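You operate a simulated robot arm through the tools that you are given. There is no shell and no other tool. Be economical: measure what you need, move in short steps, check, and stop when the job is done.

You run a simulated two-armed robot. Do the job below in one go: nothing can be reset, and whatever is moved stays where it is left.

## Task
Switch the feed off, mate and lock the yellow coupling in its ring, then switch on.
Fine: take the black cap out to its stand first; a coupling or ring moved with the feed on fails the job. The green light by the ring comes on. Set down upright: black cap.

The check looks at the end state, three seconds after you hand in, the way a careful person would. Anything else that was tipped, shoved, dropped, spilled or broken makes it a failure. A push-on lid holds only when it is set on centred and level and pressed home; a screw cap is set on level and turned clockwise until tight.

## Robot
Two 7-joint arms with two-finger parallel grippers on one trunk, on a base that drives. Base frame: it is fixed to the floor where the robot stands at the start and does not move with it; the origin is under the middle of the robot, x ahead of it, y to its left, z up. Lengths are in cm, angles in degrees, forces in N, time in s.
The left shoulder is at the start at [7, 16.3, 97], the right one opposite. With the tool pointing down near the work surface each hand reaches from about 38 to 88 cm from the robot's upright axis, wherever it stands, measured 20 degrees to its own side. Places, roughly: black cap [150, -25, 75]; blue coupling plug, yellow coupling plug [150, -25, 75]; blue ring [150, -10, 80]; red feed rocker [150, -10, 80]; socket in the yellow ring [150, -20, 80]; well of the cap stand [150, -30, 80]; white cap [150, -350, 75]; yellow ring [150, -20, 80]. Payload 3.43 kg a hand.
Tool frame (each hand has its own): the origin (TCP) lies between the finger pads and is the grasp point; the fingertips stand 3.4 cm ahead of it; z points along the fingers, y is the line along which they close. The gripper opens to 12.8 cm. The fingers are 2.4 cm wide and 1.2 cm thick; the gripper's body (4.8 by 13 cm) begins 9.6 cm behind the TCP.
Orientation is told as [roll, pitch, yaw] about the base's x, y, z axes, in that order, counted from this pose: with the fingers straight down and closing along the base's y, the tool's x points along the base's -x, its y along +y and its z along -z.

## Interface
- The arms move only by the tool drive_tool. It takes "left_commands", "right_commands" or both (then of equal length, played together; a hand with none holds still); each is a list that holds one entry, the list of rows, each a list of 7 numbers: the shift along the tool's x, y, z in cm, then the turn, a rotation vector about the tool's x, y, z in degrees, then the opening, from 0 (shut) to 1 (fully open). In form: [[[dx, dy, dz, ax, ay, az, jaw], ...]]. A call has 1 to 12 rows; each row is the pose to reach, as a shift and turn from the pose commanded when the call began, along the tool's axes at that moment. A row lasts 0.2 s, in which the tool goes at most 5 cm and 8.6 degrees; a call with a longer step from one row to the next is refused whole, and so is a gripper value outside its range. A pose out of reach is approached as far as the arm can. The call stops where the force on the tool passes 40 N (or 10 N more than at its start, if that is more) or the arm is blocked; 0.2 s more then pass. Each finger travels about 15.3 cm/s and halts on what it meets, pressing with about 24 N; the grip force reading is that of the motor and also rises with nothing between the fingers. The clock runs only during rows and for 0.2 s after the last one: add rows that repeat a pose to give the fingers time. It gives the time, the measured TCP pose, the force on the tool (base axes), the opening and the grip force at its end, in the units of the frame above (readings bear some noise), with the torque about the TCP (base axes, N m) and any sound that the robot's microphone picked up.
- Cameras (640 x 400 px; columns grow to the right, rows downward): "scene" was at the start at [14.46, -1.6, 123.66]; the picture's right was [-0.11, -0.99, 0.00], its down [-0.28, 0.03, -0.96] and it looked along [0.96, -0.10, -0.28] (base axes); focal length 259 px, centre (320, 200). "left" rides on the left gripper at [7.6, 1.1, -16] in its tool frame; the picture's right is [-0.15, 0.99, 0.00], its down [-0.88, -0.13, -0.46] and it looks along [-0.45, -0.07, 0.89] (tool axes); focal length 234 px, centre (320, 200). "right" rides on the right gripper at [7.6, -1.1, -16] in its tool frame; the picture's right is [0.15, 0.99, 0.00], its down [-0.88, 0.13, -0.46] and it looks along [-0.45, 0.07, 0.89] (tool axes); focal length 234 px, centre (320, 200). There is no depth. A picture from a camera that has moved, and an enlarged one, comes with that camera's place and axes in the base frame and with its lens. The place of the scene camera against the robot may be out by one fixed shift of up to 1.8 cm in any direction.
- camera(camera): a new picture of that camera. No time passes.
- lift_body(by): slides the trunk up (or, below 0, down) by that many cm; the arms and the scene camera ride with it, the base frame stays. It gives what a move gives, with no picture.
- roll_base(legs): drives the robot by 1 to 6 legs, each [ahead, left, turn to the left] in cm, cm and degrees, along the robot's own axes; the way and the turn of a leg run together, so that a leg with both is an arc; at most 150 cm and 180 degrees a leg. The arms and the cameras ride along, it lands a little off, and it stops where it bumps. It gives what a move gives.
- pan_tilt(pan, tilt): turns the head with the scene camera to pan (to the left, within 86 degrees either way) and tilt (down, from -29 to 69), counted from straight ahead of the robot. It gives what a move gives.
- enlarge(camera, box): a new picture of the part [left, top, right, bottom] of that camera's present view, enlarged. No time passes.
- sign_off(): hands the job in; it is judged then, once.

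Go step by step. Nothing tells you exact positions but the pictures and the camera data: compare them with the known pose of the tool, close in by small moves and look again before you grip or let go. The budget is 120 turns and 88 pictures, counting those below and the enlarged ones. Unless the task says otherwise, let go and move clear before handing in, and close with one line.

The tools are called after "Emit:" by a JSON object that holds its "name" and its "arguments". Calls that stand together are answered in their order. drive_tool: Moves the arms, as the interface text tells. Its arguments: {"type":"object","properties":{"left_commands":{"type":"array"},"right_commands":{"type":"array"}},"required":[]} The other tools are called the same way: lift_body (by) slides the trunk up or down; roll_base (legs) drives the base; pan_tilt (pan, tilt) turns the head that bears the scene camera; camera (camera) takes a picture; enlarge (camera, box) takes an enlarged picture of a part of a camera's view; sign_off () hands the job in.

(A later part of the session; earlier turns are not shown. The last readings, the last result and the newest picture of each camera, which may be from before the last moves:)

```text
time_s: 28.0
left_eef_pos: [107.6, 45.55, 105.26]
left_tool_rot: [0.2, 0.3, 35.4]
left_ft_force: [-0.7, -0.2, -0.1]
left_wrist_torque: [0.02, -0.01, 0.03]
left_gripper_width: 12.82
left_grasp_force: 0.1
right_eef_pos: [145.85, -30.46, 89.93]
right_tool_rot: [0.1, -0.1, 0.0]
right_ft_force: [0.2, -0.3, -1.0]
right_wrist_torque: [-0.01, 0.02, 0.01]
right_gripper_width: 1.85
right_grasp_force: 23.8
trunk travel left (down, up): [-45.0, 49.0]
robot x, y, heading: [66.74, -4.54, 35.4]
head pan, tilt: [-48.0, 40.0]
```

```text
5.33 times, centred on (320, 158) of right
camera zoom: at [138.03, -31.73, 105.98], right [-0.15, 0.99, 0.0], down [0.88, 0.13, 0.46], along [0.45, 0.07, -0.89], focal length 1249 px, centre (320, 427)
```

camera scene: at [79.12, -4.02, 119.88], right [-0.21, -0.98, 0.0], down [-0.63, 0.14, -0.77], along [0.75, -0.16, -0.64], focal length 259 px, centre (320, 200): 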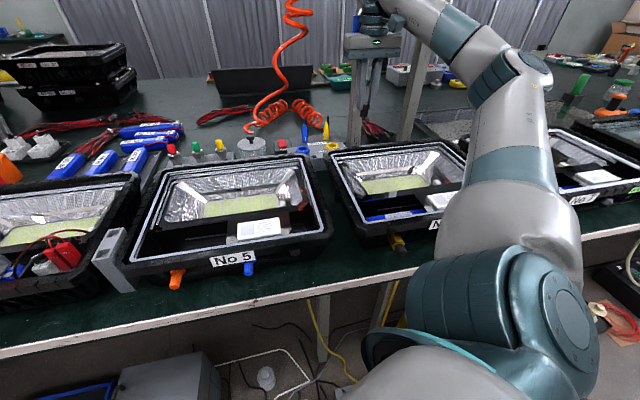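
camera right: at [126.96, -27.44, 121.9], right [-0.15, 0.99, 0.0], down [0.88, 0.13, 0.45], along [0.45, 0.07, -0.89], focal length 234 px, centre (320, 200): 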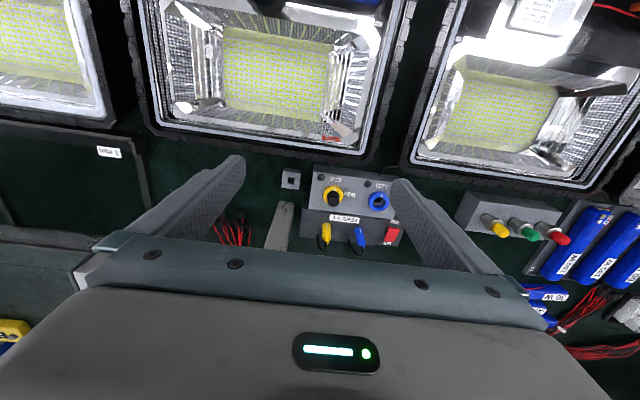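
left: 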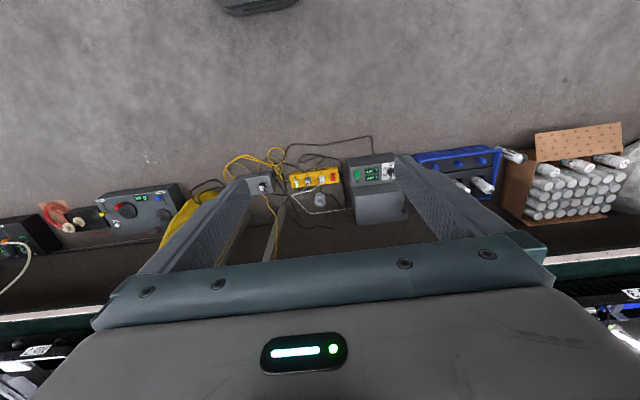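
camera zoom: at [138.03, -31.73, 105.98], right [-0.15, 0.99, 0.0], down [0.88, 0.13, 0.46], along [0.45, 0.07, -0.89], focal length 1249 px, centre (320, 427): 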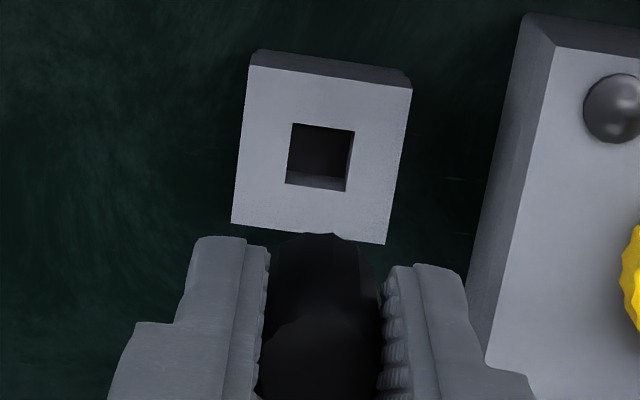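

The crop cut off the nib; one more look slightly lower.

Emit:
{"name": "enlarge", "arguments": {"camera": "scene", "box": [330, 115, 378, 145]}}

```text
13.33 times, centred on (354, 130) of scene
camera zoom: at [79.15, -4.11, 119.88], right [-0.21, -0.98, 0.0], down [-0.63, 0.14, -0.77], along [0.75, -0.16, -0.64], focal length 3459 px, centre (-133, 1133)
```

zoom: 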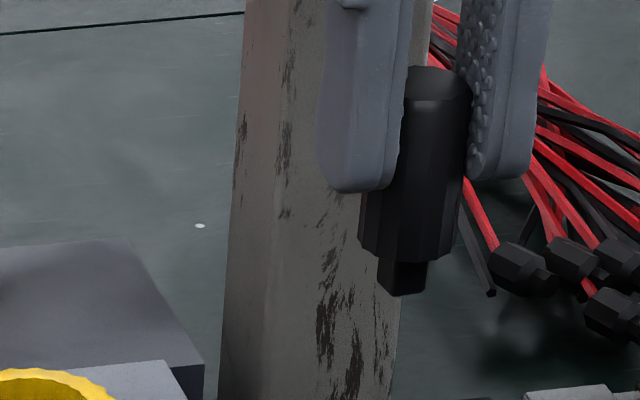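

The nib is ≈0.83 cm square and the well ≈1.4 cm, so there must be an x offset. I'll measure the cap's centre in the hand from the wrist camera.

Emit:
{"name": "enlarge", "arguments": {"camera": "right", "box": [272, 150, 368, 210]}}

```text
6.67 times, centred on (320, 180) of right
camera zoom: at [138.03, -31.73, 105.98], right [-0.15, 0.99, 0.0], down [0.88, 0.13, 0.46], along [0.45, 0.07, -0.89], focal length 1561 px, centre (320, 333)
```

zoom: 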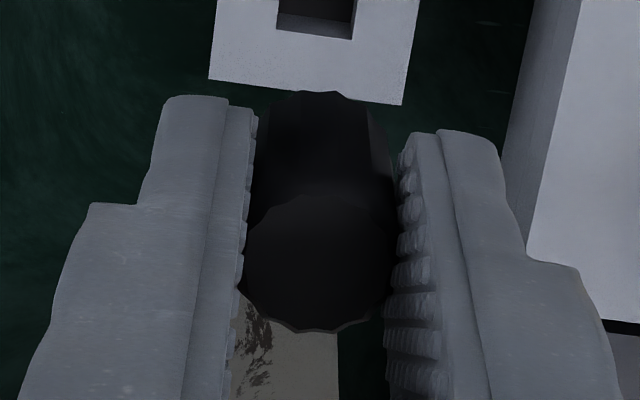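

The cap's lower end sits about 4 mm too far back (it leans slightly in the grip). I'll pitch the hand ~4.5° to stand it upright, shift 2 mm, lower to just above, and check.

Emit:
{"name": "drive_tool", "arguments": {"right_commands": [[[0.17, 0, 0, 0, 4.5, 0, 0], [0.17, 0, 2, 0, 4.5, 0, 0], [0.17, 0, 4, 0, 4.5, 0, 0], [0.17, 0, 4, 0, 4.5, 0, 0]]]}}

Emit:
{"name": "enlarge", "arguments": {"camera": "right", "box": [272, 130, 368, 190]}}

```text
time_s: 29.0
left_eef_pos: [107.62, 45.58, 105.27]
left_tool_rot: [0.3, 0.3, 35.5]
left_ft_force: [-0.4, 1.0, 0.4]
left_wrist_torque: [-0.02, 0.0, 0.01]
left_gripper_width: 12.8
left_grasp_force: 0.0
right_eef_pos: [145.53, -30.43, 85.85]
right_tool_rot: [0.2, 4.3, -0.1]
right_ft_force: [-0.4, -0.3, -0.8]
right_wrist_torque: [0.03, 0.02, 0.03]
right_gripper_width: 1.84
right_grasp_force: 24.0
trunk travel left (down, up): [-45.0, 49.0]
robot x, y, heading: [66.8, -4.44, 35.5]
head pan, tilt: [-48.0, 40.0]
```

```text
6.67 times, centred on (320, 160) of right
camera zoom: at [139.09, -31.74, 102.48], right [-0.15, 0.99, 0.01], down [0.91, 0.13, 0.39], along [0.38, 0.07, -0.92], focal length 1561 px, centre (320, 467)
```

zoom: 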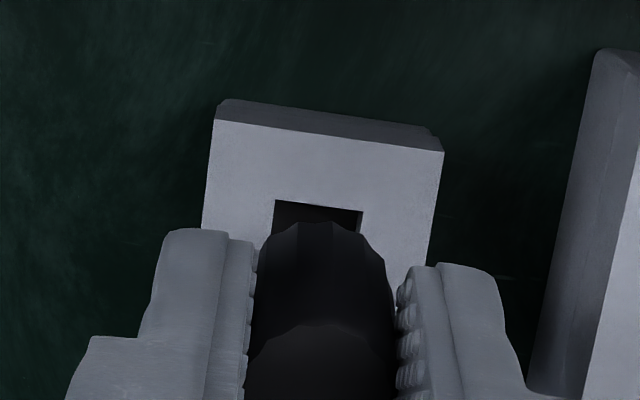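

The lower end is now within ~1 mm of the well's centre. I'll lower in small steps and watch the force.

Emit:
{"name": "drive_tool", "arguments": {"right_commands": [[[-0.12, 0, 1, 0, 0, 0, 0], [-0.17, 0, 1.6, 0, 0, 0, 0], [-0.2, 0, 2, 0, 0, 0, 0], [-0.22, 0, 2.3, 0, 0, 0, 0]]]}}

Emit:
{"name": "enlarge", "arguments": {"camera": "right", "box": [272, 130, 368, 190]}}

```text
time_s: 30.0
left_eef_pos: [107.57, 45.67, 105.3]
left_tool_rot: [0.2, 0.2, 35.5]
left_ft_force: [0.1, 0.1, 0.1]
left_wrist_torque: [0.04, 0.01, 0.02]
left_gripper_width: 12.8
left_grasp_force: 0.0
right_eef_pos: [145.53, -30.6, 83.73]
right_tool_rot: [0.1, 4.2, 0.0]
right_ft_force: [0.1, 1.2, -0.4]
right_wrist_torque: [0.03, -0.01, 0.0]
right_gripper_width: 1.88
right_grasp_force: 24.2
trunk travel left (down, up): [-45.0, 49.0]
robot x, y, heading: [66.62, -4.72, 35.6]
head pan, tilt: [-48.0, 40.0]
```

```text
6.67 times, centred on (320, 160) of right
camera zoom: at [139.06, -31.75, 100.27], right [-0.15, 0.99, 0.01], down [0.91, 0.13, 0.39], along [0.38, 0.07, -0.92], focal length 1561 px, centre (320, 467)
```

zoom: 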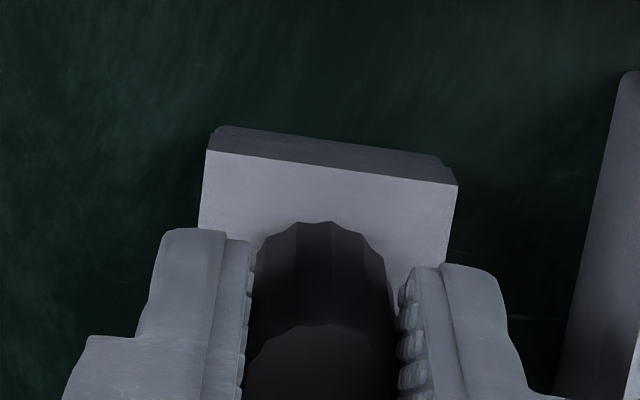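

No force though we're past the earlier contact depth: the nib is in the well. Continue to seat the body.

Emit:
{"name": "drive_tool", "arguments": {"right_commands": [[[-0.03, 0, 0.3, 0, 0, 0, 0], [-0.05, 0, 0.6, 0, 0, 0, 0], [-0.07, 0, 0.8, 0, 0, 0, 0], [-0.07, 0, 0.8, 0, 0, 0, 0]]]}}

Emit:
{"name": "enlarge", "arguments": {"camera": "right", "box": [272, 130, 368, 190]}}

```text
time_s: 31.0
left_eef_pos: [107.48, 45.63, 105.27]
left_tool_rot: [0.0, 0.2, 35.5]
left_ft_force: [0.1, -0.8, 0.8]
left_wrist_torque: [-0.01, -0.01, 0.01]
left_gripper_width: 12.81
left_grasp_force: 0.1
right_eef_pos: [145.34, -30.46, 83.12]
right_tool_rot: [0.2, 4.1, 0.0]
right_ft_force: [0.6, -1.7, 19.0]
right_wrist_torque: [-0.09, -0.19, -0.06]
right_gripper_width: 1.92
right_grasp_force: 23.9
trunk travel left (down, up): [-45.0, 49.0]
robot x, y, heading: [66.86, -4.44, 35.6]
head pan, tilt: [-48.0, 40.0]
```

```text
6.67 times, centred on (320, 160) of right
camera zoom: at [138.93, -31.7, 99.7], right [-0.15, 0.99, 0.01], down [0.91, 0.13, 0.39], along [0.39, 0.07, -0.92], focal length 1561 px, centre (320, 467)
```

zoom: 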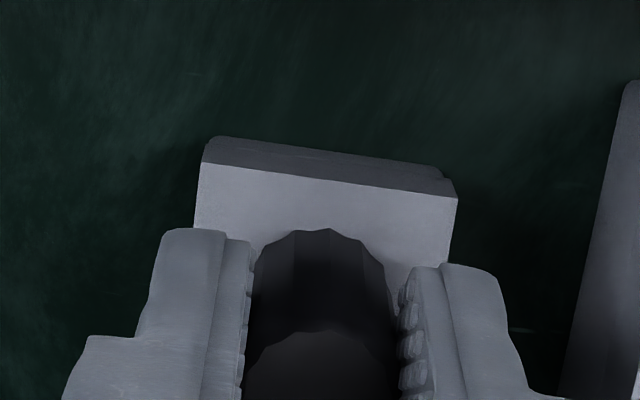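

It's seated with 19 N. I'll release and rise, then check it stands upright.

Emit:
{"name": "drive_tool", "arguments": {"right_commands": [[[0, 0, 0, 0, 0, 0, 0.15], [0, 0, 0, 0, 0, 0, 0.3], [0, 0, 0, 0, 0, 0, 0.35], [0.1, 0, -2, 0, -2, 0, 0.35], [0.3, 0, -5, 0, -4.2, 0, 0.35], [0.7, 0, -9, 0, -4.2, 0, 0.35], [1, 0, -13, 0, -4.2, 0, 0.35]]]}}

Emit:
{"name": "enlarge", "arguments": {"camera": "right", "box": [240, 110, 400, 210]}}

Emit:
{"name": "enlarge", "arguments": {"camera": "scene", "box": [300, 110, 380, 160]}}

```text
time_s: 32.6
left_eef_pos: [107.83, 45.58, 105.15]
left_tool_rot: [0.2, 0.5, 35.4]
left_ft_force: [1.9, -0.3, -0.8]
left_wrist_torque: [-0.05, 0.14, 0.01]
left_gripper_width: 12.81
left_grasp_force: 0.1
right_eef_pos: [145.58, -30.16, 95.12]
right_tool_rot: [-0.6, 1.1, 0.0]
right_ft_force: [-0.4, -1.3, 8.8]
right_wrist_torque: [0.17, -0.06, -0.02]
right_gripper_width: 4.47
right_grasp_force: 0.1
trunk travel left (down, up): [-45.0, 49.0]
robot x, y, heading: [66.4, -4.2, 35.5]
head pan, tilt: [-48.0, 40.0]
```

```text
4.00 times, centred on (320, 160) of right
camera zoom: at [138.39, -31.23, 111.36], right [-0.15, 0.99, -0.01], down [0.89, 0.13, 0.44], along [0.43, 0.06, -0.9], focal length 937 px, centre (320, 360)
```

zoom: 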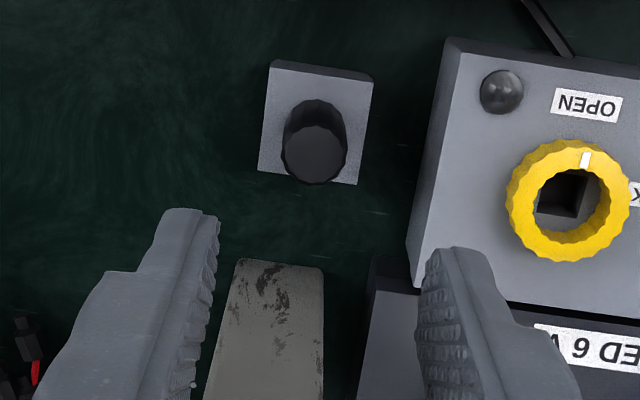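

```text
8.00 times, centred on (340, 135) of scene
camera zoom: at [79.23, -4.03, 119.91], right [-0.21, -0.98, 0.0], down [-0.63, 0.14, -0.76], along [0.75, -0.17, -0.64], focal length 2075 px, centre (160, 720)
```

zoom: 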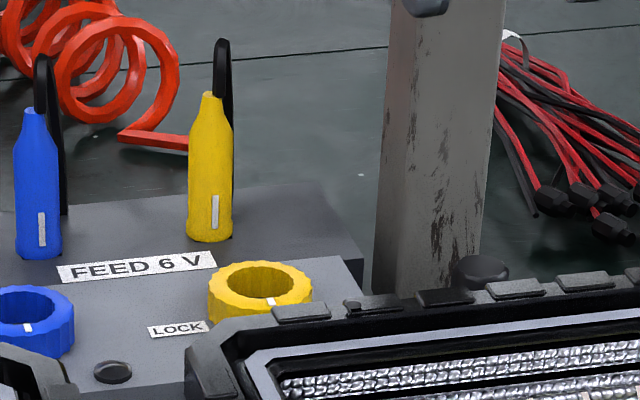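

The cap stands upright in its stand. The force reading is a bit high; I'll hold still to check for contact.

Emit:
{"name": "drive_tool", "arguments": {"right_commands": [[[0, 0, 0, 0, 0, 0, 0.35], [0, 0, 0, 0, 0, 0, 0.35]]]}}

```text
time_s: 33.2
left_eef_pos: [107.58, 45.64, 105.26]
left_tool_rot: [0.3, 0.3, 35.5]
left_ft_force: [0.6, -0.5, -1.2]
left_wrist_torque: [0.0, -0.02, 0.0]
left_gripper_width: 12.79
left_grasp_force: 0.0
right_eef_pos: [145.58, -30.24, 95.94]
right_tool_rot: [0.2, 0.1, 0.0]
right_ft_force: [-0.2, 0.2, -0.3]
right_wrist_torque: [-0.01, 0.02, 0.01]
right_gripper_width: 4.48
right_grasp_force: 0.1
trunk travel left (down, up): [-45.0, 49.0]
robot x, y, heading: [66.67, -4.34, 35.6]
head pan, tilt: [-48.0, 40.0]
```

Just a transient. Next, the yellow plug: I'll hover in front of it, keeping clear of the post, and look.

Emit:
{"name": "drive_tool", "arguments": {"right_commands": [[[0, 4.5, -1, 0, 0, 1, 0.35], [0, 8.5, -2, 0, 0, 2.6, 0.35], [-2, 9, -2, 0, 0, 2.6, 0.35], [-2, 9, -2, 0, 0, 2.6, 0.35]]]}}

Emit:
{"name": "enlarge", "arguments": {"camera": "right", "box": [220, 120, 420, 245]}}

```text
time_s: 34.2
left_eef_pos: [107.55, 45.54, 105.31]
left_tool_rot: [0.2, 0.2, 35.5]
left_ft_force: [-0.9, -0.4, 0.3]
left_wrist_torque: [0.02, -0.05, -0.02]
left_gripper_width: 12.8
left_grasp_force: 0.1
right_eef_pos: [147.57, -21.51, 98.03]
right_tool_rot: [0.2, 0.1, -2.6]
right_ft_force: [-0.1, -0.1, 0.6]
right_wrist_torque: [-0.03, -0.03, -0.03]
right_gripper_width: 4.49
right_grasp_force: 0.1
trunk travel left (down, up): [-45.0, 49.0]
robot x, y, heading: [66.33, -4.57, 35.6]
head pan, tilt: [-48.0, 40.0]
```

```text
3.20 times, centred on (320, 182) of right
camera zoom: at [139.89, -22.45, 114.04], right [-0.1, 0.99, 0.0], down [0.89, 0.09, 0.45], along [0.45, 0.05, -0.89], focal length 749 px, centre (320, 256)
```

zoom: 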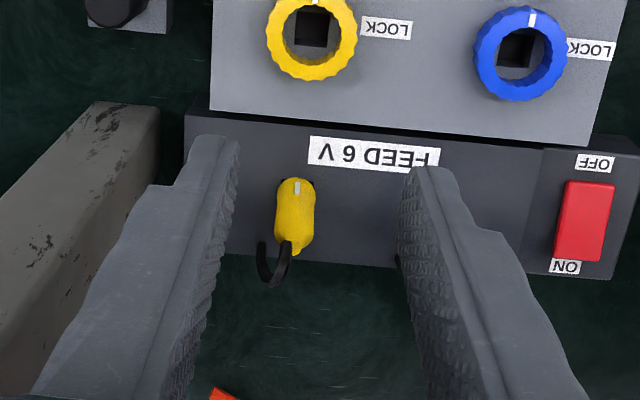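

The plug is at ≈(153.2, −22.15), and the post would be too near the gripper body at yaw 0. I'll turn the hand to yaw −45° (diagonal grip), then move over the plug at height.

Emit:
{"name": "drive_tool", "arguments": {"right_commands": [[[0, 0, 0, 0, 0, 8.4, 0.35], [0, 0, 0, 0, 0, 16.8, 0.35], [0, 0, 0, 0, 0, 25.2, 0.35], [0, 0, 0, 0, 0, 33.6, 0.35], [0, 0, 0, 0, 0, 42, 0.35], [-2.8, -0.2, 0, 0, 0, 42, 0.35], [-5.65, -0.39, 0, 0, 0, 42, 0.35], [-5.65, -0.39, 0, 0, 0, 42, 0.35]]]}}

Emit:
{"name": "enlarge", "arguments": {"camera": "right", "box": [220, 120, 420, 245]}}

Emit:
{"name": "enlarge", "arguments": {"camera": "scene", "box": [290, 70, 402, 140]}}

```text
time_s: 36.0
left_eef_pos: [107.53, 45.53, 105.41]
left_tool_rot: [0.2, 0.2, 35.5]
left_ft_force: [-0.9, -0.7, -0.1]
left_wrist_torque: [-0.03, -0.02, -0.02]
left_gripper_width: 12.81
left_grasp_force: 0.1
right_eef_pos: [153.25, -21.97, 97.68]
right_tool_rot: [0.1, 0.1, -44.6]
right_ft_force: [0.0, 0.3, 0.3]
right_wrist_torque: [0.01, -0.06, -0.03]
right_gripper_width: 4.47
right_grasp_force: 0.2
trunk travel left (down, up): [-45.0, 49.0]
robot x, y, heading: [66.55, -4.57, 35.8]
head pan, tilt: [-48.0, 40.0]
```

```text
3.20 times, centred on (320, 182) of right
camera zoom: at [147.02, -17.68, 113.9], right [0.59, 0.81, 0.0], down [0.72, -0.53, 0.45], along [0.37, -0.27, -0.89], focal length 749 px, centre (320, 256)
```

zoom: 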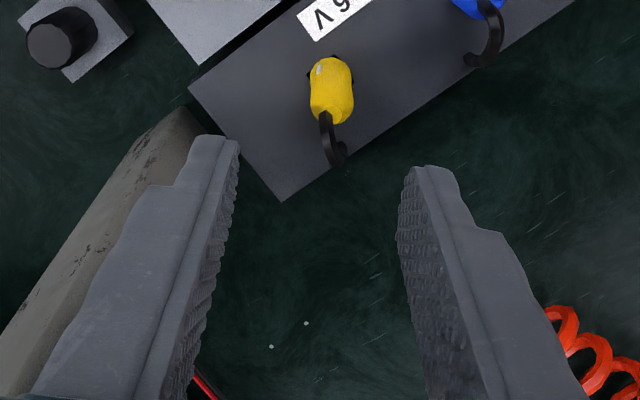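

```text
5.71 times, centred on (346, 105) of scene
camera zoom: at [79.07, -4.12, 119.89], right [-0.21, -0.98, 0.0], down [-0.63, 0.14, -0.77], along [0.75, -0.16, -0.64], focal length 1482 px, centre (171, 743)
```

zoom: 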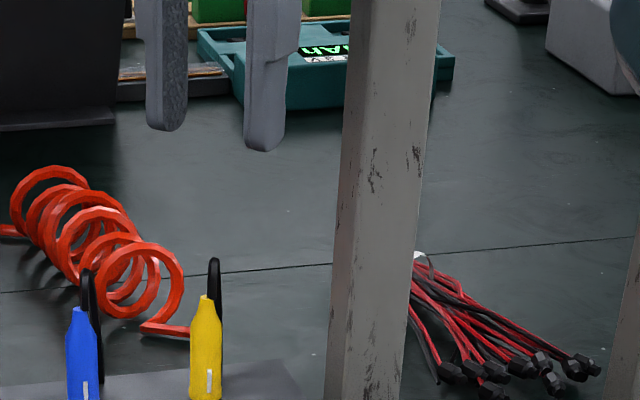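

The post is clear at this yaw. I'll lower around the plug with jaws open and verify.

Emit:
{"name": "drive_tool", "arguments": {"right_commands": [[[-0.27, 0.08, 4, 0, 0, 0, 0.4], [-0.27, 0.08, 8, 0, 0, 0, 0.4], [-0.27, 0.08, 11, 0, 0, 0, 0.4], [-0.27, 0.08, 11, 0, 0, 0, 0.4]]]}}

Emit:
{"name": "enlarge", "arguments": {"camera": "right", "box": [240, 130, 400, 230]}}

Emit:
{"name": "enlarge", "arguments": {"camera": "scene", "box": [290, 90, 370, 140]}}

```text
time_s: 37.0
left_eef_pos: [107.55, 45.66, 105.25]
left_tool_rot: [0.1, 0.2, 35.5]
left_ft_force: [-0.2, 0.2, 0.0]
left_wrist_torque: [-0.02, -0.03, 0.0]
left_gripper_width: 12.78
left_grasp_force: 0.0
right_eef_pos: [153.15, -22.03, 86.78]
right_tool_rot: [0.0, 0.2, -44.6]
right_ft_force: [0.0, -0.1, -0.5]
right_wrist_torque: [-0.01, -0.02, 0.01]
right_gripper_width: 5.11
right_grasp_force: 0.1
trunk travel left (down, up): [-45.0, 49.0]
robot x, y, heading: [66.28, -4.57, 35.7]
head pan, tilt: [-48.0, 40.0]
```

```text
4.00 times, centred on (320, 180) of right
camera zoom: at [146.98, -17.62, 102.92], right [0.59, 0.81, 0.0], down [0.72, -0.53, 0.45], along [0.37, -0.27, -0.89], focal length 937 px, centre (320, 280)
```

zoom: 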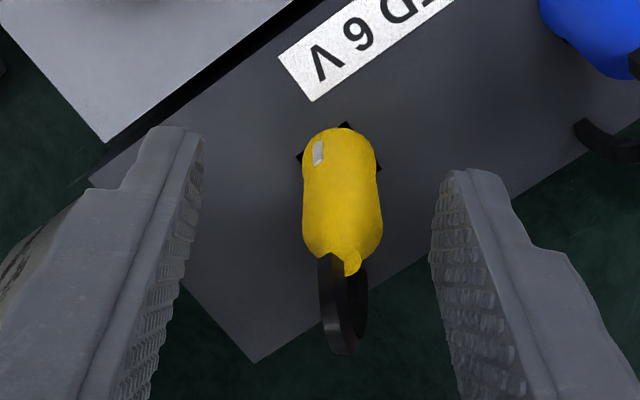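

```text
8.00 times, centred on (330, 115) of scene
camera zoom: at [79.07, -4.06, 119.89], right [-0.21, -0.98, 0.0], down [-0.63, 0.14, -0.77], along [0.75, -0.16, -0.64], focal length 2075 px, centre (240, 880)
```

zoom: 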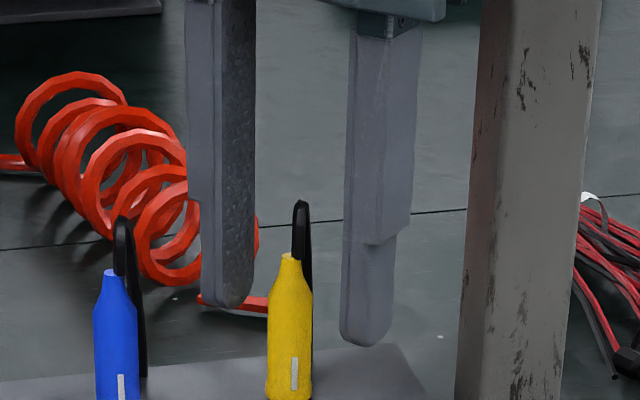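

The plug is between the fingers but ~4 mm toward the far finger. I'll shift by that and close.

Emit:
{"name": "drive_tool", "arguments": {"right_commands": [[[0, 0.4, 0, 0, 0, 0, 0.4], [0, 0.4, 0, 0, 0, 0, 0.3], [0, 0.4, 0, 0, 0, 0, 0.18], [0, 0.4, 0, 0, 0, 0, 0.08], [0, 0.4, 0, 0, 0, 0, 0], [0, 0.4, 0, 0, 0, 0, 0]]]}}

Emit:
{"name": "enlarge", "arguments": {"camera": "right", "box": [240, 130, 400, 230]}}

```text
time_s: 38.4
left_eef_pos: [107.68, 45.56, 105.3]
left_tool_rot: [0.2, 0.3, 35.5]
left_ft_force: [-0.8, 0.6, 0.6]
left_wrist_torque: [-0.01, -0.01, 0.01]
left_gripper_width: 12.77
left_grasp_force: 0.1
right_eef_pos: [153.6, -21.81, 86.78]
right_tool_rot: [0.0, 0.1, -44.5]
right_ft_force: [0.2, -0.1, 0.1]
right_wrist_torque: [-0.01, -0.01, -0.01]
right_gripper_width: 1.67
right_grasp_force: 24.0
trunk travel left (down, up): [-45.0, 49.0]
robot x, y, heading: [66.4, -4.73, 35.5]
head pan, tilt: [-48.0, 40.0]
```

```text
4.00 times, centred on (320, 180) of right
camera zoom: at [147.33, -17.44, 102.92], right [0.59, 0.81, 0.0], down [0.72, -0.53, 0.45], along [0.37, -0.27, -0.89], focal length 937 px, centre (320, 280)
```

zoom: 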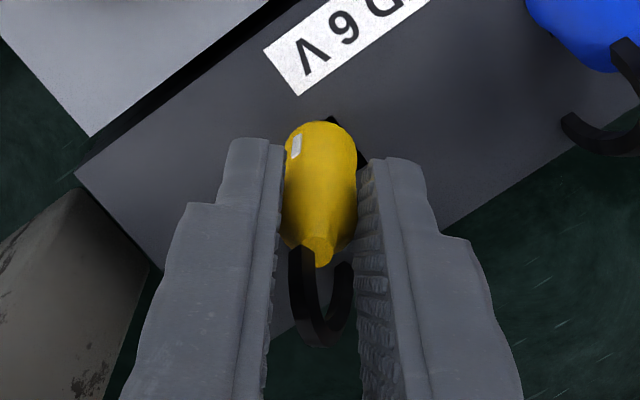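

Gripped with no side force. Lift straight up.

Emit:
{"name": "drive_tool", "arguments": {"right_commands": [[[0, 0, -0.7, 0, 0, 0, 0], [0, 0, -1.5, 0, 0, 0, 0], [0, 0, -3, 0, 0, 0, 0], [0, 0, -5, 0, 0, 0, 0], [0, 0, -7, 0, 0, 0, 0], [0, 0, -8, 0, 0, 0, 0], [0, 0, -8, 0, 0, 0, 0]]]}}

Emit:
{"name": "enlarge", "arguments": {"camera": "scene", "box": [290, 80, 370, 130]}}

Emit:
{"name": "enlarge", "arguments": {"camera": "right", "box": [240, 110, 400, 210]}}

```text
time_s: 40.0
left_eef_pos: [107.63, 45.67, 105.3]
left_tool_rot: [0.2, 0.3, 35.4]
left_ft_force: [-0.6, 0.3, -0.3]
left_wrist_torque: [-0.02, -0.02, 0.0]
left_gripper_width: 12.78
left_grasp_force: 0.0
right_eef_pos: [153.71, -22.03, 94.91]
right_tool_rot: [0.0, 0.3, -44.6]
right_ft_force: [0.0, -0.4, -0.3]
right_wrist_torque: [-0.02, 0.02, 0.03]
right_gripper_width: 1.66
right_grasp_force: 23.6
trunk travel left (down, up): [-45.0, 49.0]
robot x, y, heading: [66.23, -4.52, 35.4]
head pan, tilt: [-48.0, 40.0]
```

```text
8.00 times, centred on (330, 105) of scene
camera zoom: at [79.11, -4.09, 119.88], right [-0.21, -0.98, 0.0], down [-0.63, 0.14, -0.77], along [0.75, -0.16, -0.64], focal length 2075 px, centre (240, 960)
```

zoom: 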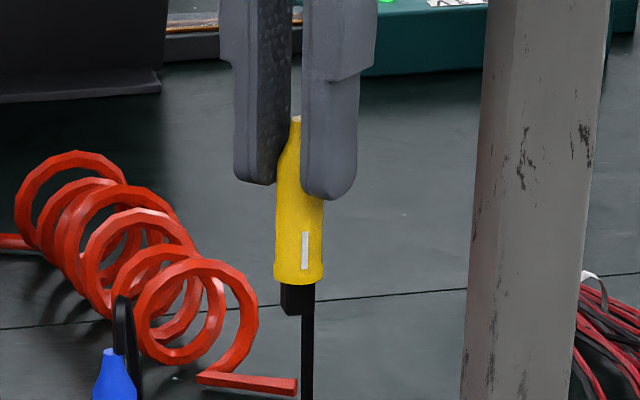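

```text
4.00 times, centred on (320, 160) of right
camera zoom: at [147.43, -17.57, 111.1], right [0.59, 0.81, 0.0], down [0.72, -0.53, 0.45], along [0.37, -0.27, -0.89], focal length 937 px, centre (320, 360)
```

zoom: 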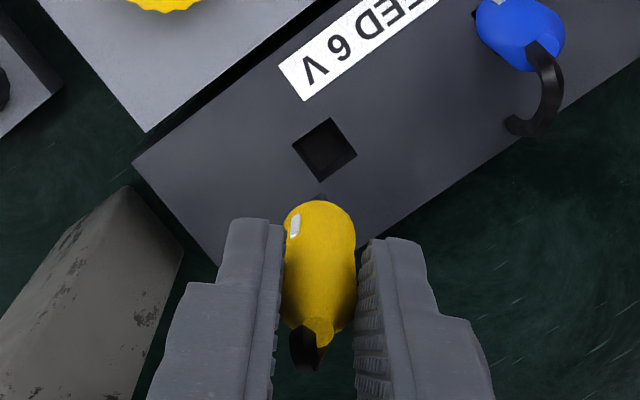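

The plug is out, with a square nib like the cap's, and the empty holder gives me an image reference: (325,150) at this height. I'll move over the yellow ring at the same height and yaw.

Emit:
{"name": "drive_tool", "arguments": {"right_commands": [[[1.8, -1.86, 0, 0, 0, 0, 0], [3.7, -3.72, 0, 0, 0, 0, 0], [5.52, -5.58, 0, 0, 0, 0, 0], [5.52, -5.58, 0, 0, 0, 0, 0]]]}}

Emit:
{"name": "enlarge", "arguments": {"camera": "right", "box": [240, 110, 400, 210]}}

```text
time_s: 41.0
left_eef_pos: [107.67, 45.58, 105.35]
left_tool_rot: [0.2, 0.3, 35.5]
left_ft_force: [0.6, 0.0, -0.3]
left_wrist_torque: [0.0, -0.03, 0.03]
left_gripper_width: 12.8
left_grasp_force: 0.1
right_eef_pos: [145.94, -22.04, 94.93]
right_tool_rot: [0.1, 0.2, -44.6]
right_ft_force: [0.1, 0.7, -0.6]
right_wrist_torque: [-0.02, 0.03, 0.02]
right_gripper_width: 1.64
right_grasp_force: 24.2
trunk travel left (down, up): [-45.0, 49.0]
robot x, y, heading: [66.66, -4.68, 35.9]
head pan, tilt: [-48.0, 40.0]
```

```text
4.00 times, centred on (320, 160) of right
camera zoom: at [139.66, -17.66, 110.98], right [0.59, 0.81, 0.0], down [0.72, -0.53, 0.45], along [0.37, -0.27, -0.89], focal length 937 px, centre (320, 360)
```

zoom: 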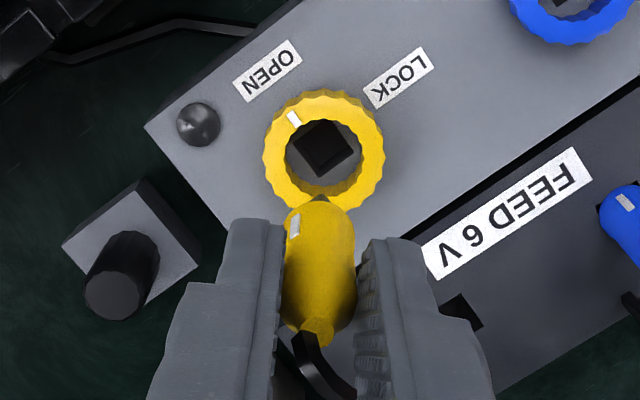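

Very close to the reference. One finer zoom to confirm the socket centre and orientation.

Emit:
{"name": "enlarge", "arguments": {"camera": "right", "box": [296, 125, 344, 155]}}

```text
13.33 times, centred on (320, 140) of right
camera zoom: at [139.66, -17.66, 110.98], right [0.59, 0.81, 0.0], down [0.72, -0.53, 0.45], along [0.37, -0.27, -0.89], focal length 3122 px, centre (320, 1000)
```

zoom: 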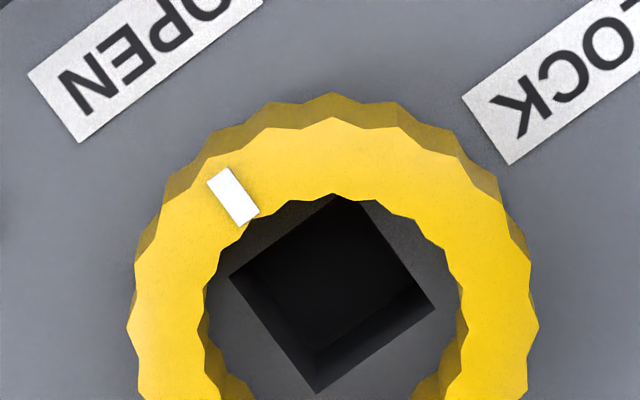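

Centre agrees to within ~1 mm. I'll lower into the ring in stages, watching force.

Emit:
{"name": "drive_tool", "arguments": {"right_commands": [[[0.06, -0.05, 2.5, 0, 0, 0, 0], [0.06, -0.05, 5, 0, 0, 0, 0], [0.06, -0.05, 6.2, 0, 0, 0, 0], [0.06, -0.05, 7, 0, 0, 0, 0], [0.06, -0.05, 7.4, 0, 0, 0, 0]]]}}

Emit:
{"name": "enlarge", "arguments": {"camera": "right", "box": [272, 130, 368, 190]}}

```text
time_s: 42.2
left_eef_pos: [107.46, 45.63, 105.35]
left_tool_rot: [0.1, 0.2, 35.6]
left_ft_force: [0.4, 0.7, -0.8]
left_wrist_torque: [0.03, 0.0, 0.01]
left_gripper_width: 12.78
left_grasp_force: 0.1
right_eef_pos: [145.55, -22.06, 87.92]
right_tool_rot: [0.1, 0.1, -44.6]
right_ft_force: [0.5, 0.8, 18.8]
right_wrist_torque: [-0.07, -0.03, 0.01]
right_gripper_width: 1.7
right_grasp_force: 23.3
trunk travel left (down, up): [-45.0, 49.0]
robot x, y, heading: [66.21, -4.95, 35.6]
head pan, tilt: [-48.0, 40.0]
```

```text
6.67 times, centred on (320, 160) of right
camera zoom: at [139.21, -17.6, 103.92], right [0.59, 0.81, 0.0], down [0.72, -0.53, 0.45], along [0.37, -0.27, -0.89], focal length 1561 px, centre (320, 467)
```

zoom: 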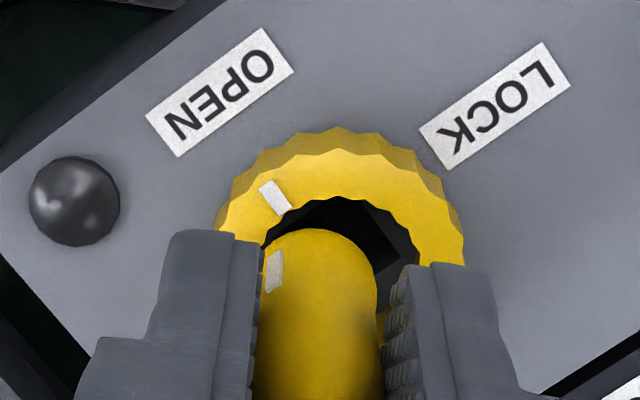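

The nib is resting on the panel about 2 mm to one side of the hole (tool y). I'll lift slightly, shift +0.24 cm in tool y, and try again.

Emit:
{"name": "drive_tool", "arguments": {"right_commands": [[[0, 0, -0.8, 0, 0, 0, 0], [0, 0.24, -0.8, 0, 0, 0, 0], [0, 0.24, -0.3, 0, 0, 0, 0], [0, 0.24, 0.1, 0, 0, 0, 0], [0, 0.24, 0.4, 0, 0, 0, 0]]]}}

Emit:
{"name": "enlarge", "arguments": {"camera": "right", "box": [272, 130, 368, 190]}}

```text
time_s: 43.4
left_eef_pos: [107.43, 45.68, 105.33]
left_tool_rot: [0.2, 0.3, 35.5]
left_ft_force: [-0.2, 0.6, 0.4]
left_wrist_torque: [0.01, 0.03, 0.03]
left_gripper_width: 12.8
left_grasp_force: 0.1
right_eef_pos: [145.76, -22.0, 87.44]
right_tool_rot: [0.2, 0.1, -44.6]
right_ft_force: [0.4, -0.9, 19.2]
right_wrist_torque: [-0.12, -0.12, 0.0]
right_gripper_width: 1.71
right_grasp_force: 24.4
trunk travel left (down, up): [-45.0, 49.0]
robot x, y, heading: [66.6, -4.42, 35.7]
head pan, tilt: [-48.0, 40.0]
```

```text
6.67 times, centred on (320, 160) of right
camera zoom: at [139.43, -17.51, 103.54], right [0.59, 0.81, 0.0], down [0.72, -0.53, 0.45], along [0.37, -0.27, -0.89], focal length 1561 px, centre (320, 467)
```

zoom: 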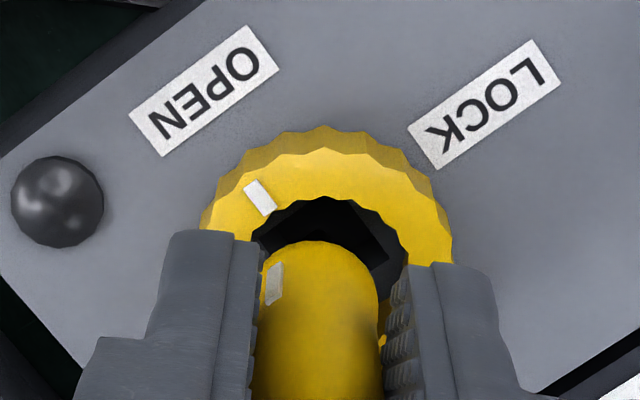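

Columns are centred now but it's still resting on the surface, so the remaining error is fore-aft. I'll lift 1 cm and zoom on nib and hole together.

Emit:
{"name": "drive_tool", "arguments": {"right_commands": [[[0, 0, -0.7, 0, 0, 0, 0], [0, 0, -1.3, 0, 0, 0, 0], [0, 0, -1.3, 0, 0, 0, 0]]]}}

Emit:
{"name": "enlarge", "arguments": {"camera": "right", "box": [296, 140, 344, 170]}}

Emit:
{"name": "enlarge", "arguments": {"camera": "scene", "box": [306, 110, 354, 140]}}

```text
time_s: 44.2
left_eef_pos: [107.55, 45.77, 105.3]
left_tool_rot: [0.2, 0.1, 35.5]
left_ft_force: [0.1, 0.1, 0.3]
left_wrist_torque: [0.03, 0.0, 0.0]
left_gripper_width: 12.79
left_grasp_force: 0.1
right_eef_pos: [145.74, -21.91, 88.38]
right_tool_rot: [-0.1, 0.2, -44.4]
right_ft_force: [-5.3, 4.3, -1.9]
right_wrist_torque: [0.34, 0.38, -0.03]
right_gripper_width: 1.66
right_grasp_force: 23.4
trunk travel left (down, up): [-45.0, 49.0]
robot x, y, heading: [67.18, -4.68, 35.5]
head pan, tilt: [-48.0, 40.0]
```

```text
13.33 times, centred on (320, 155) of right
camera zoom: at [139.57, -17.46, 104.6], right [0.59, 0.81, 0.0], down [0.72, -0.53, 0.45], along [0.36, -0.27, -0.89], focal length 3122 px, centre (320, 800)
```

zoom: 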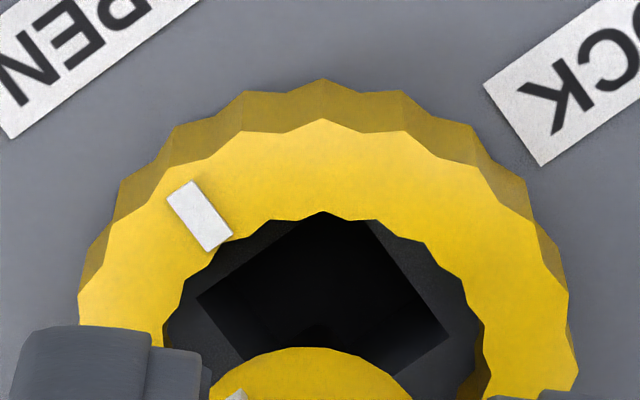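

```text
13.33 times, centred on (330, 125) of scene
camera zoom: at [79.06, -4.03, 119.88], right [-0.21, -0.98, 0.0], down [-0.63, 0.14, -0.77], along [0.75, -0.16, -0.64], focal length 3459 px, centre (187, 1200)
```

zoom: 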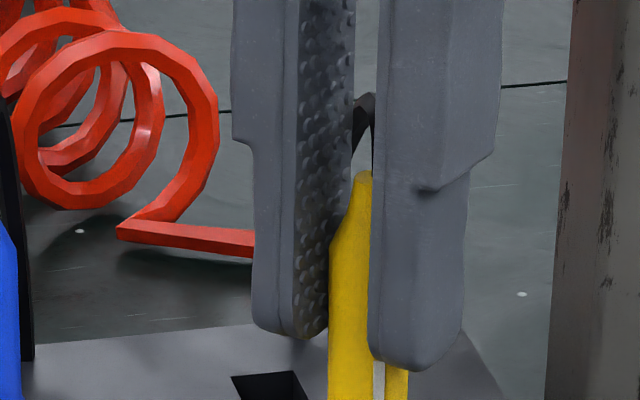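

There's an unexpected sideways force at nib height after the lift. I'll hold and re-read before deciding.

Emit:
{"name": "drive_tool", "arguments": {"right_commands": [[[0, 0, 0, 0, 0, 0, 0], [0, 0, 0, 0, 0, 0, 0]]]}}

Emit:
{"name": "enlarge", "arguments": {"camera": "scene", "box": [306, 120, 354, 150]}}

```text
time_s: 44.8
left_eef_pos: [107.61, 45.58, 105.23]
left_tool_rot: [0.0, 0.4, 35.5]
left_ft_force: [0.5, 0.7, 0.2]
left_wrist_torque: [-0.02, 0.01, -0.03]
left_gripper_width: 12.8
left_grasp_force: 0.2
right_eef_pos: [145.82, -21.87, 88.61]
right_tool_rot: [0.1, 0.2, -44.6]
right_ft_force: [-6.1, 6.6, -3.6]
right_wrist_torque: [0.49, 0.51, -0.01]
right_gripper_width: 1.68
right_grasp_force: 24.1
trunk travel left (down, up): [-45.0, 49.0]
robot x, y, heading: [66.64, -4.38, 35.5]
head pan, tilt: [-48.0, 40.0]
```

```text
13.33 times, centred on (330, 135) of scene
camera zoom: at [79.06, -4.02, 119.88], right [-0.21, -0.98, 0.0], down [-0.63, 0.14, -0.77], along [0.75, -0.16, -0.64], focal length 3459 px, centre (187, 1067)
```

zoom: 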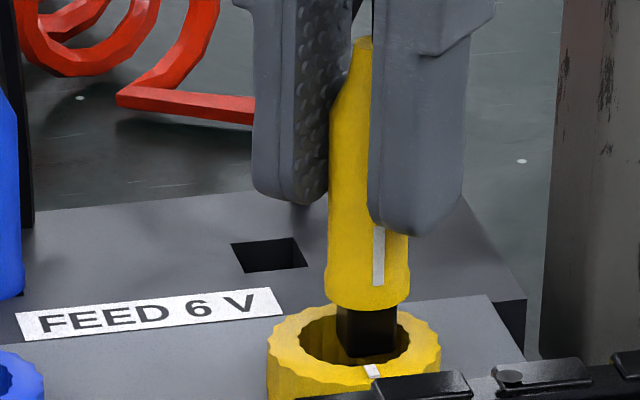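

The scene view is very clear: the plug leans ~6° forward in the grip and its nib presses the ring's inner wall. I'll relieve it by moving back, lift a bit, pitch the hand 6° to make the plug vertical, and look again.

Emit:
{"name": "drive_tool", "arguments": {"right_commands": [[[0.4, 0, 0, 0, 0, 0, 0], [0.4, 0, -0.8, 0, 0, 0, 0], [0.1, 0, -1.6, 0, 3, 0, 0], [-0.15, 0, -1.6, 0, 6, 0, 0], [-0.15, 0, -1.6, 0, 6, 0, 0]]]}}

Emit:
{"name": "enlarge", "arguments": {"camera": "scene", "box": [306, 120, 354, 150]}}

Emit:
{"name": "enlarge", "arguments": {"camera": "right", "box": [288, 130, 352, 170]}}

```text
time_s: 46.0
left_eef_pos: [107.56, 45.54, 105.2]
left_tool_rot: [0.2, 0.2, 35.6]
left_ft_force: [-0.2, -0.4, 0.0]
left_wrist_torque: [0.01, 0.01, 0.03]
left_gripper_width: 12.8
left_grasp_force: 0.1
right_eef_pos: [146.0, -21.92, 90.05]
right_tool_rot: [0.1, 6.3, -44.7]
right_ft_force: [0.1, 0.6, -0.1]
right_wrist_torque: [-0.02, 0.01, -0.01]
right_gripper_width: 1.68
right_grasp_force: 23.6
trunk travel left (down, up): [-45.0, 49.0]
robot x, y, heading: [66.73, -4.73, 35.8]
head pan, tilt: [-48.0, 40.0]
```

```text
13.33 times, centred on (330, 135) of scene
camera zoom: at [79.1, -4.08, 119.88], right [-0.21, -0.98, 0.0], down [-0.63, 0.14, -0.77], along [0.75, -0.16, -0.64], focal length 3459 px, centre (187, 1067)
```

zoom: 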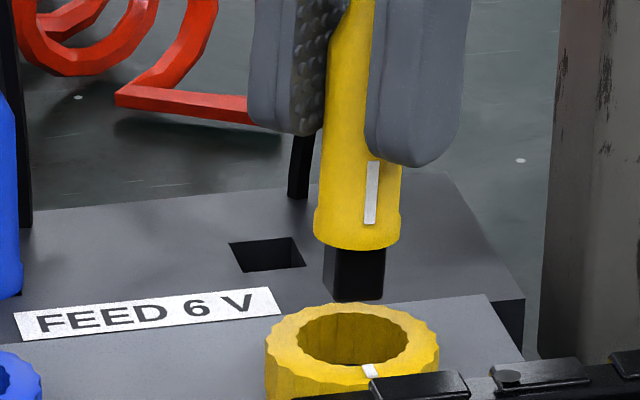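

```text
10.00 times, centred on (320, 150) of right
camera zoom: at [141.03, -18.81, 106.85], right [0.59, 0.81, 0.02], down [0.75, -0.56, 0.36], along [0.3, -0.2, -0.93], focal length 2342 px, centre (320, 700)
```

zoom: 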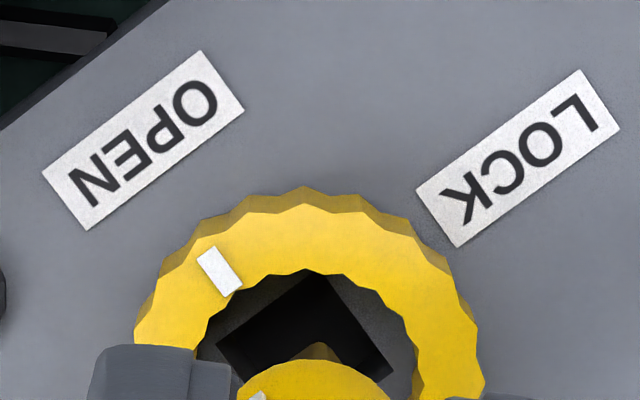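

The plug now stands vertical and the nib lines up with the hole (≈1 mm residual). I'll correct that and lower straight down.

Emit:
{"name": "drive_tool", "arguments": {"right_commands": [[[0.1, -0.1, 0, 0, 0, 0, 0], [-0.01, -0.1, 1, 0, 0, 0, 0], [-0.09, -0.1, 1.7, 0, 0, 0, 0], [-0.14, -0.1, 2.2, 0, 0, 0, 0], [-0.18, -0.1, 2.5, 0, 0, 0, 0]]]}}

Emit:
{"name": "enlarge", "arguments": {"camera": "scene", "box": [306, 125, 354, 155]}}

```text
time_s: 47.2
left_eef_pos: [107.48, 45.61, 105.36]
left_tool_rot: [0.3, 0.2, 35.5]
left_ft_force: [0.5, -1.0, 0.4]
left_wrist_torque: [-0.01, -0.01, -0.03]
left_gripper_width: 12.79
left_grasp_force: 0.0
right_eef_pos: [145.69, -22.02, 87.4]
right_tool_rot: [-0.1, 6.3, -44.7]
right_ft_force: [-0.4, 1.2, 0.1]
right_wrist_torque: [-0.03, -0.03, -0.01]
right_gripper_width: 1.67
right_grasp_force: 23.8
trunk travel left (down, up): [-45.0, 49.0]
robot x, y, heading: [66.23, -4.7, 35.7]
head pan, tilt: [-48.0, 40.0]
```

```text
13.33 times, centred on (330, 140) of scene
camera zoom: at [79.09, -4.08, 119.89], right [-0.21, -0.98, 0.0], down [-0.63, 0.14, -0.77], along [0.75, -0.16, -0.64], focal length 3459 px, centre (187, 1000)
```

zoom: 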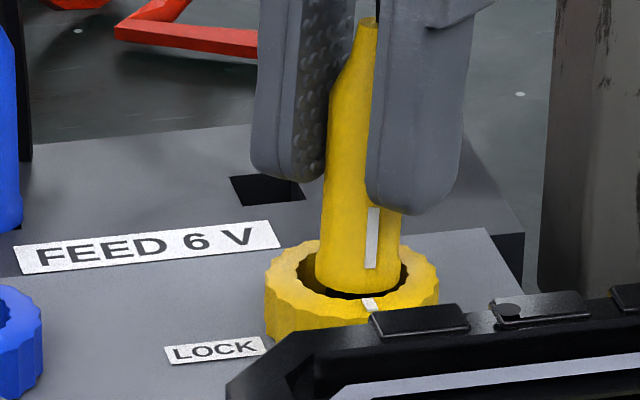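

No force and the plug is entering the ring. Continue down to seat it.

Emit:
{"name": "drive_tool", "arguments": {"right_commands": [[[-0.04, 0, 0.35, 0, 0, 0, 0], [-0.07, 0, 0.7, 0, 0, 0, 0], [-0.1, 0, 0.95, 0, 0, 0, 0], [-0.12, 0, 1.2, 0, 0, 0, 0]]]}}

Emit:
{"name": "enlarge", "arguments": {"camera": "scene", "box": [306, 125, 354, 155]}}

```text
time_s: 48.2
left_eef_pos: [107.43, 45.64, 105.29]
left_tool_rot: [0.2, 0.1, 35.5]
left_ft_force: [-0.1, 0.3, 0.7]
left_wrist_torque: [0.0, 0.01, 0.01]
left_gripper_width: 12.8
left_grasp_force: 0.0
right_eef_pos: [145.71, -22.04, 86.59]
right_tool_rot: [0.2, 6.2, -44.6]
right_ft_force: [0.6, 2.1, 18.7]
right_wrist_torque: [-0.05, 0.04, 0.02]
right_gripper_width: 1.69
right_grasp_force: 24.2
trunk travel left (down, up): [-45.0, 49.0]
robot x, y, heading: [66.5, -4.44, 35.7]
head pan, tilt: [-48.0, 40.0]
```

```text
13.33 times, centred on (330, 140) of scene
camera zoom: at [78.87, -4.01, 119.91], right [-0.21, -0.98, 0.0], down [-0.63, 0.14, -0.77], along [0.75, -0.16, -0.64], focal length 3459 px, centre (187, 1000)
```

zoom: 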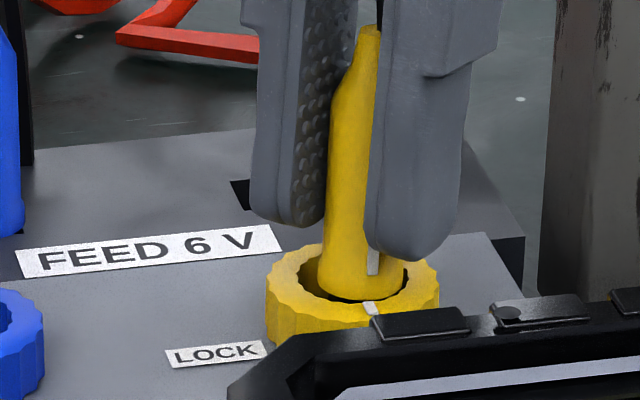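

Only the hand moved: the plug slid in the grip and its nib is still on the surface. I'll look from the wrist camera while it's in contact (no parallax).

Emit:
{"name": "drive_tool", "arguments": {"right_commands": [[[0.05, 0, -0.45, 0, 0, 0, 0], [0.05, 0, -0.45, 0, 0, 0, 0]]]}}

Emit:
{"name": "enlarge", "arguments": {"camera": "right", "box": [296, 140, 344, 170]}}

```text
time_s: 48.8
left_eef_pos: [107.5, 45.68, 105.22]
left_tool_rot: [0.3, 0.3, 35.6]
left_ft_force: [1.4, -1.0, 0.1]
left_wrist_torque: [0.02, 0.0, -0.01]
left_gripper_width: 12.79
left_grasp_force: 0.1
right_eef_pos: [145.88, -21.99, 86.79]
right_tool_rot: [0.0, 6.2, -44.6]
right_ft_force: [0.1, -0.1, -0.2]
right_wrist_torque: [0.0, 0.01, 0.0]
right_gripper_width: 1.66
right_grasp_force: 23.9
trunk travel left (down, up): [-45.0, 49.0]
robot x, y, heading: [66.58, -4.39, 36.0]
head pan, tilt: [-48.0, 40.0]
```

```text
13.33 times, centred on (320, 155) of right
camera zoom: at [140.83, -18.86, 103.53], right [0.59, 0.81, 0.01], down [0.75, -0.56, 0.36], along [0.3, -0.2, -0.93], focal length 3122 px, centre (320, 800)
```

zoom: 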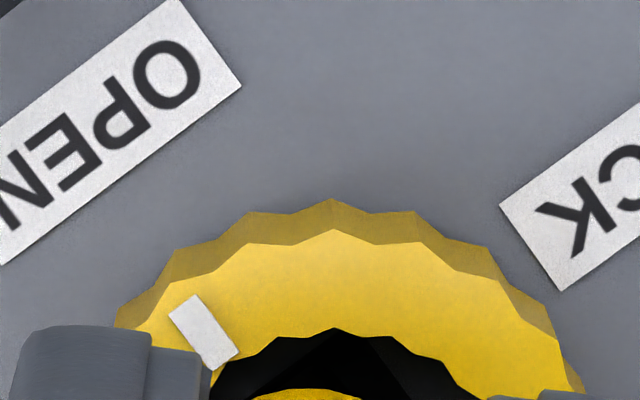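

Emit:
{"name": "enlarge", "arguments": {"camera": "right", "box": [288, 155, 352, 195]}}

```text
10.00 times, centred on (320, 175) of right
camera zoom: at [140.83, -18.86, 103.53], right [0.59, 0.81, 0.01], down [0.75, -0.56, 0.36], along [0.3, -0.2, -0.93], focal length 2342 px, centre (320, 450)
```

zoom: 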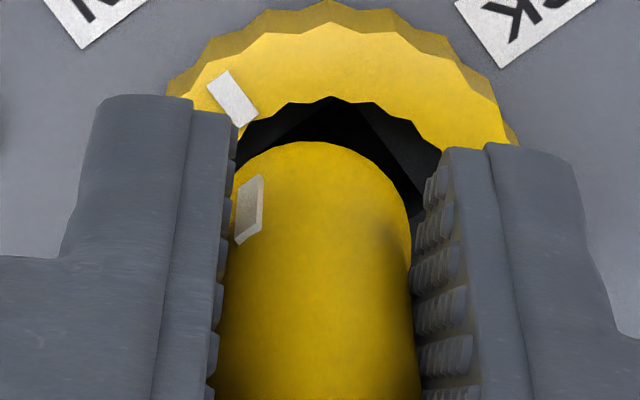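

Relative to the ring centre the plug now looks ~1.7 mm to the left (tool −y). I'll lift slightly, shift +0.15, and touch down gently.

Emit:
{"name": "drive_tool", "arguments": {"right_commands": [[[0.03, 0, -0.3, 0, 0, 0, 0], [0.03, 0.15, -0.3, 0, 0, 0, 0], [-0.02, 0.15, 0.1, 0, 0, 0, 0], [-0.04, 0.15, 0.3, 0, 0, 0, 0]]]}}

```text
time_s: 49.8
left_eef_pos: [107.55, 45.69, 105.18]
left_tool_rot: [0.1, 0.2, 35.4]
left_ft_force: [-0.3, 0.1, -0.3]
left_wrist_torque: [0.0, -0.02, 0.03]
left_gripper_width: 12.81
left_grasp_force: 0.1
right_eef_pos: [145.98, -21.93, 86.5]
right_tool_rot: [0.0, 6.1, -44.5]
right_ft_force: [-0.1, 0.0, -1.0]
right_wrist_torque: [0.0, 0.01, -0.02]
right_gripper_width: 1.67
right_grasp_force: 23.8
trunk travel left (down, up): [-45.0, 49.0]
robot x, y, heading: [66.62, -5.0, 35.6]
head pan, tilt: [-48.0, 40.0]
```

Emit:
{"name": "drive_tool", "arguments": {"right_commands": [[[-0.02, 0, 0.2, 0, 0, 0, 0], [-0.04, 0, 0.35, 0, 0, 0, 0]]]}}

Emit:
{"name": "enlarge", "arguments": {"camera": "scene", "box": [306, 125, 354, 155]}}

```text
time_s: 50.4
left_eef_pos: [107.58, 45.58, 105.27]
left_tool_rot: [0.3, 0.2, 35.5]
left_ft_force: [-0.7, -0.4, 0.6]
left_wrist_torque: [-0.01, -0.01, -0.03]
left_gripper_width: 12.8
left_grasp_force: 0.0
right_eef_pos: [145.87, -21.97, 86.18]
right_tool_rot: [0.1, 6.2, -44.6]
right_ft_force: [-0.5, 0.2, -0.9]
right_wrist_torque: [-0.01, 0.01, 0.04]
right_gripper_width: 1.68
right_grasp_force: 23.8
trunk travel left (down, up): [-45.0, 49.0]
robot x, y, heading: [66.45, -4.36, 35.2]
head pan, tilt: [-48.0, 40.0]
```

```text
13.33 times, centred on (330, 140) of scene
camera zoom: at [79.11, -4.09, 119.88], right [-0.21, -0.98, 0.0], down [-0.63, 0.14, -0.77], along [0.75, -0.16, -0.64], focal length 3459 px, centre (187, 1000)
```

zoom: 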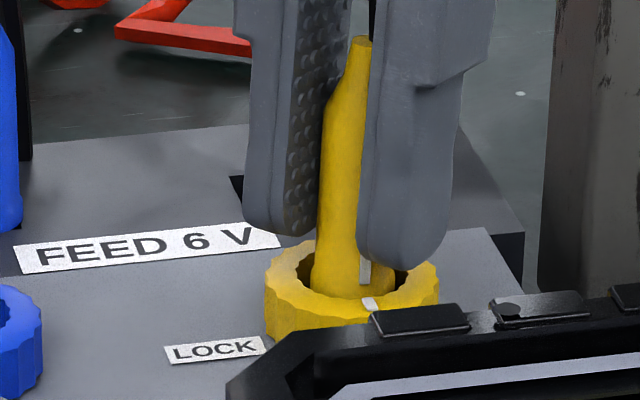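

It's now going lower with no force; the nib has found the hole. Continue gently.

Emit:
{"name": "drive_tool", "arguments": {"right_commands": [[[-0.02, 0, 0.2, 0, 0, 0, 0], [-0.04, 0, 0.4, 0, 0, 0, 0], [-0.06, 0, 0.55, 0, 0, 0, 0]]]}}

Emit:
{"name": "enlarge", "arguments": {"camera": "scene", "box": [306, 125, 354, 155]}}

```text
time_s: 51.2
left_eef_pos: [107.61, 45.66, 105.28]
left_tool_rot: [0.2, 0.3, 35.5]
left_ft_force: [-0.1, -0.5, 0.4]
left_wrist_torque: [-0.01, 0.02, -0.02]
left_gripper_width: 12.77
left_grasp_force: 0.1
right_eef_pos: [145.96, -21.91, 85.7]
right_tool_rot: [0.0, 6.2, -44.5]
right_ft_force: [0.0, 0.8, 0.2]
right_wrist_torque: [0.01, -0.03, 0.01]
right_gripper_width: 1.66
right_grasp_force: 24.0
trunk travel left (down, up): [-45.0, 49.0]
robot x, y, heading: [66.71, -5.09, 35.3]
head pan, tilt: [-48.0, 40.0]
```

```text
13.33 times, centred on (330, 140) of scene
camera zoom: at [79.11, -4.09, 119.88], right [-0.21, -0.98, 0.0], down [-0.63, 0.14, -0.77], along [0.75, -0.16, -0.64], focal length 3459 px, centre (187, 1000)
```

zoom: 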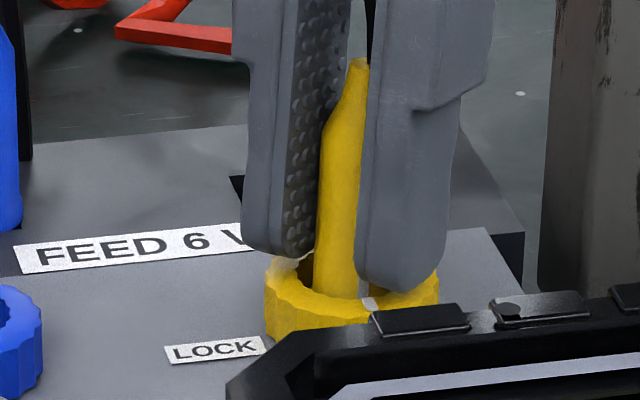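

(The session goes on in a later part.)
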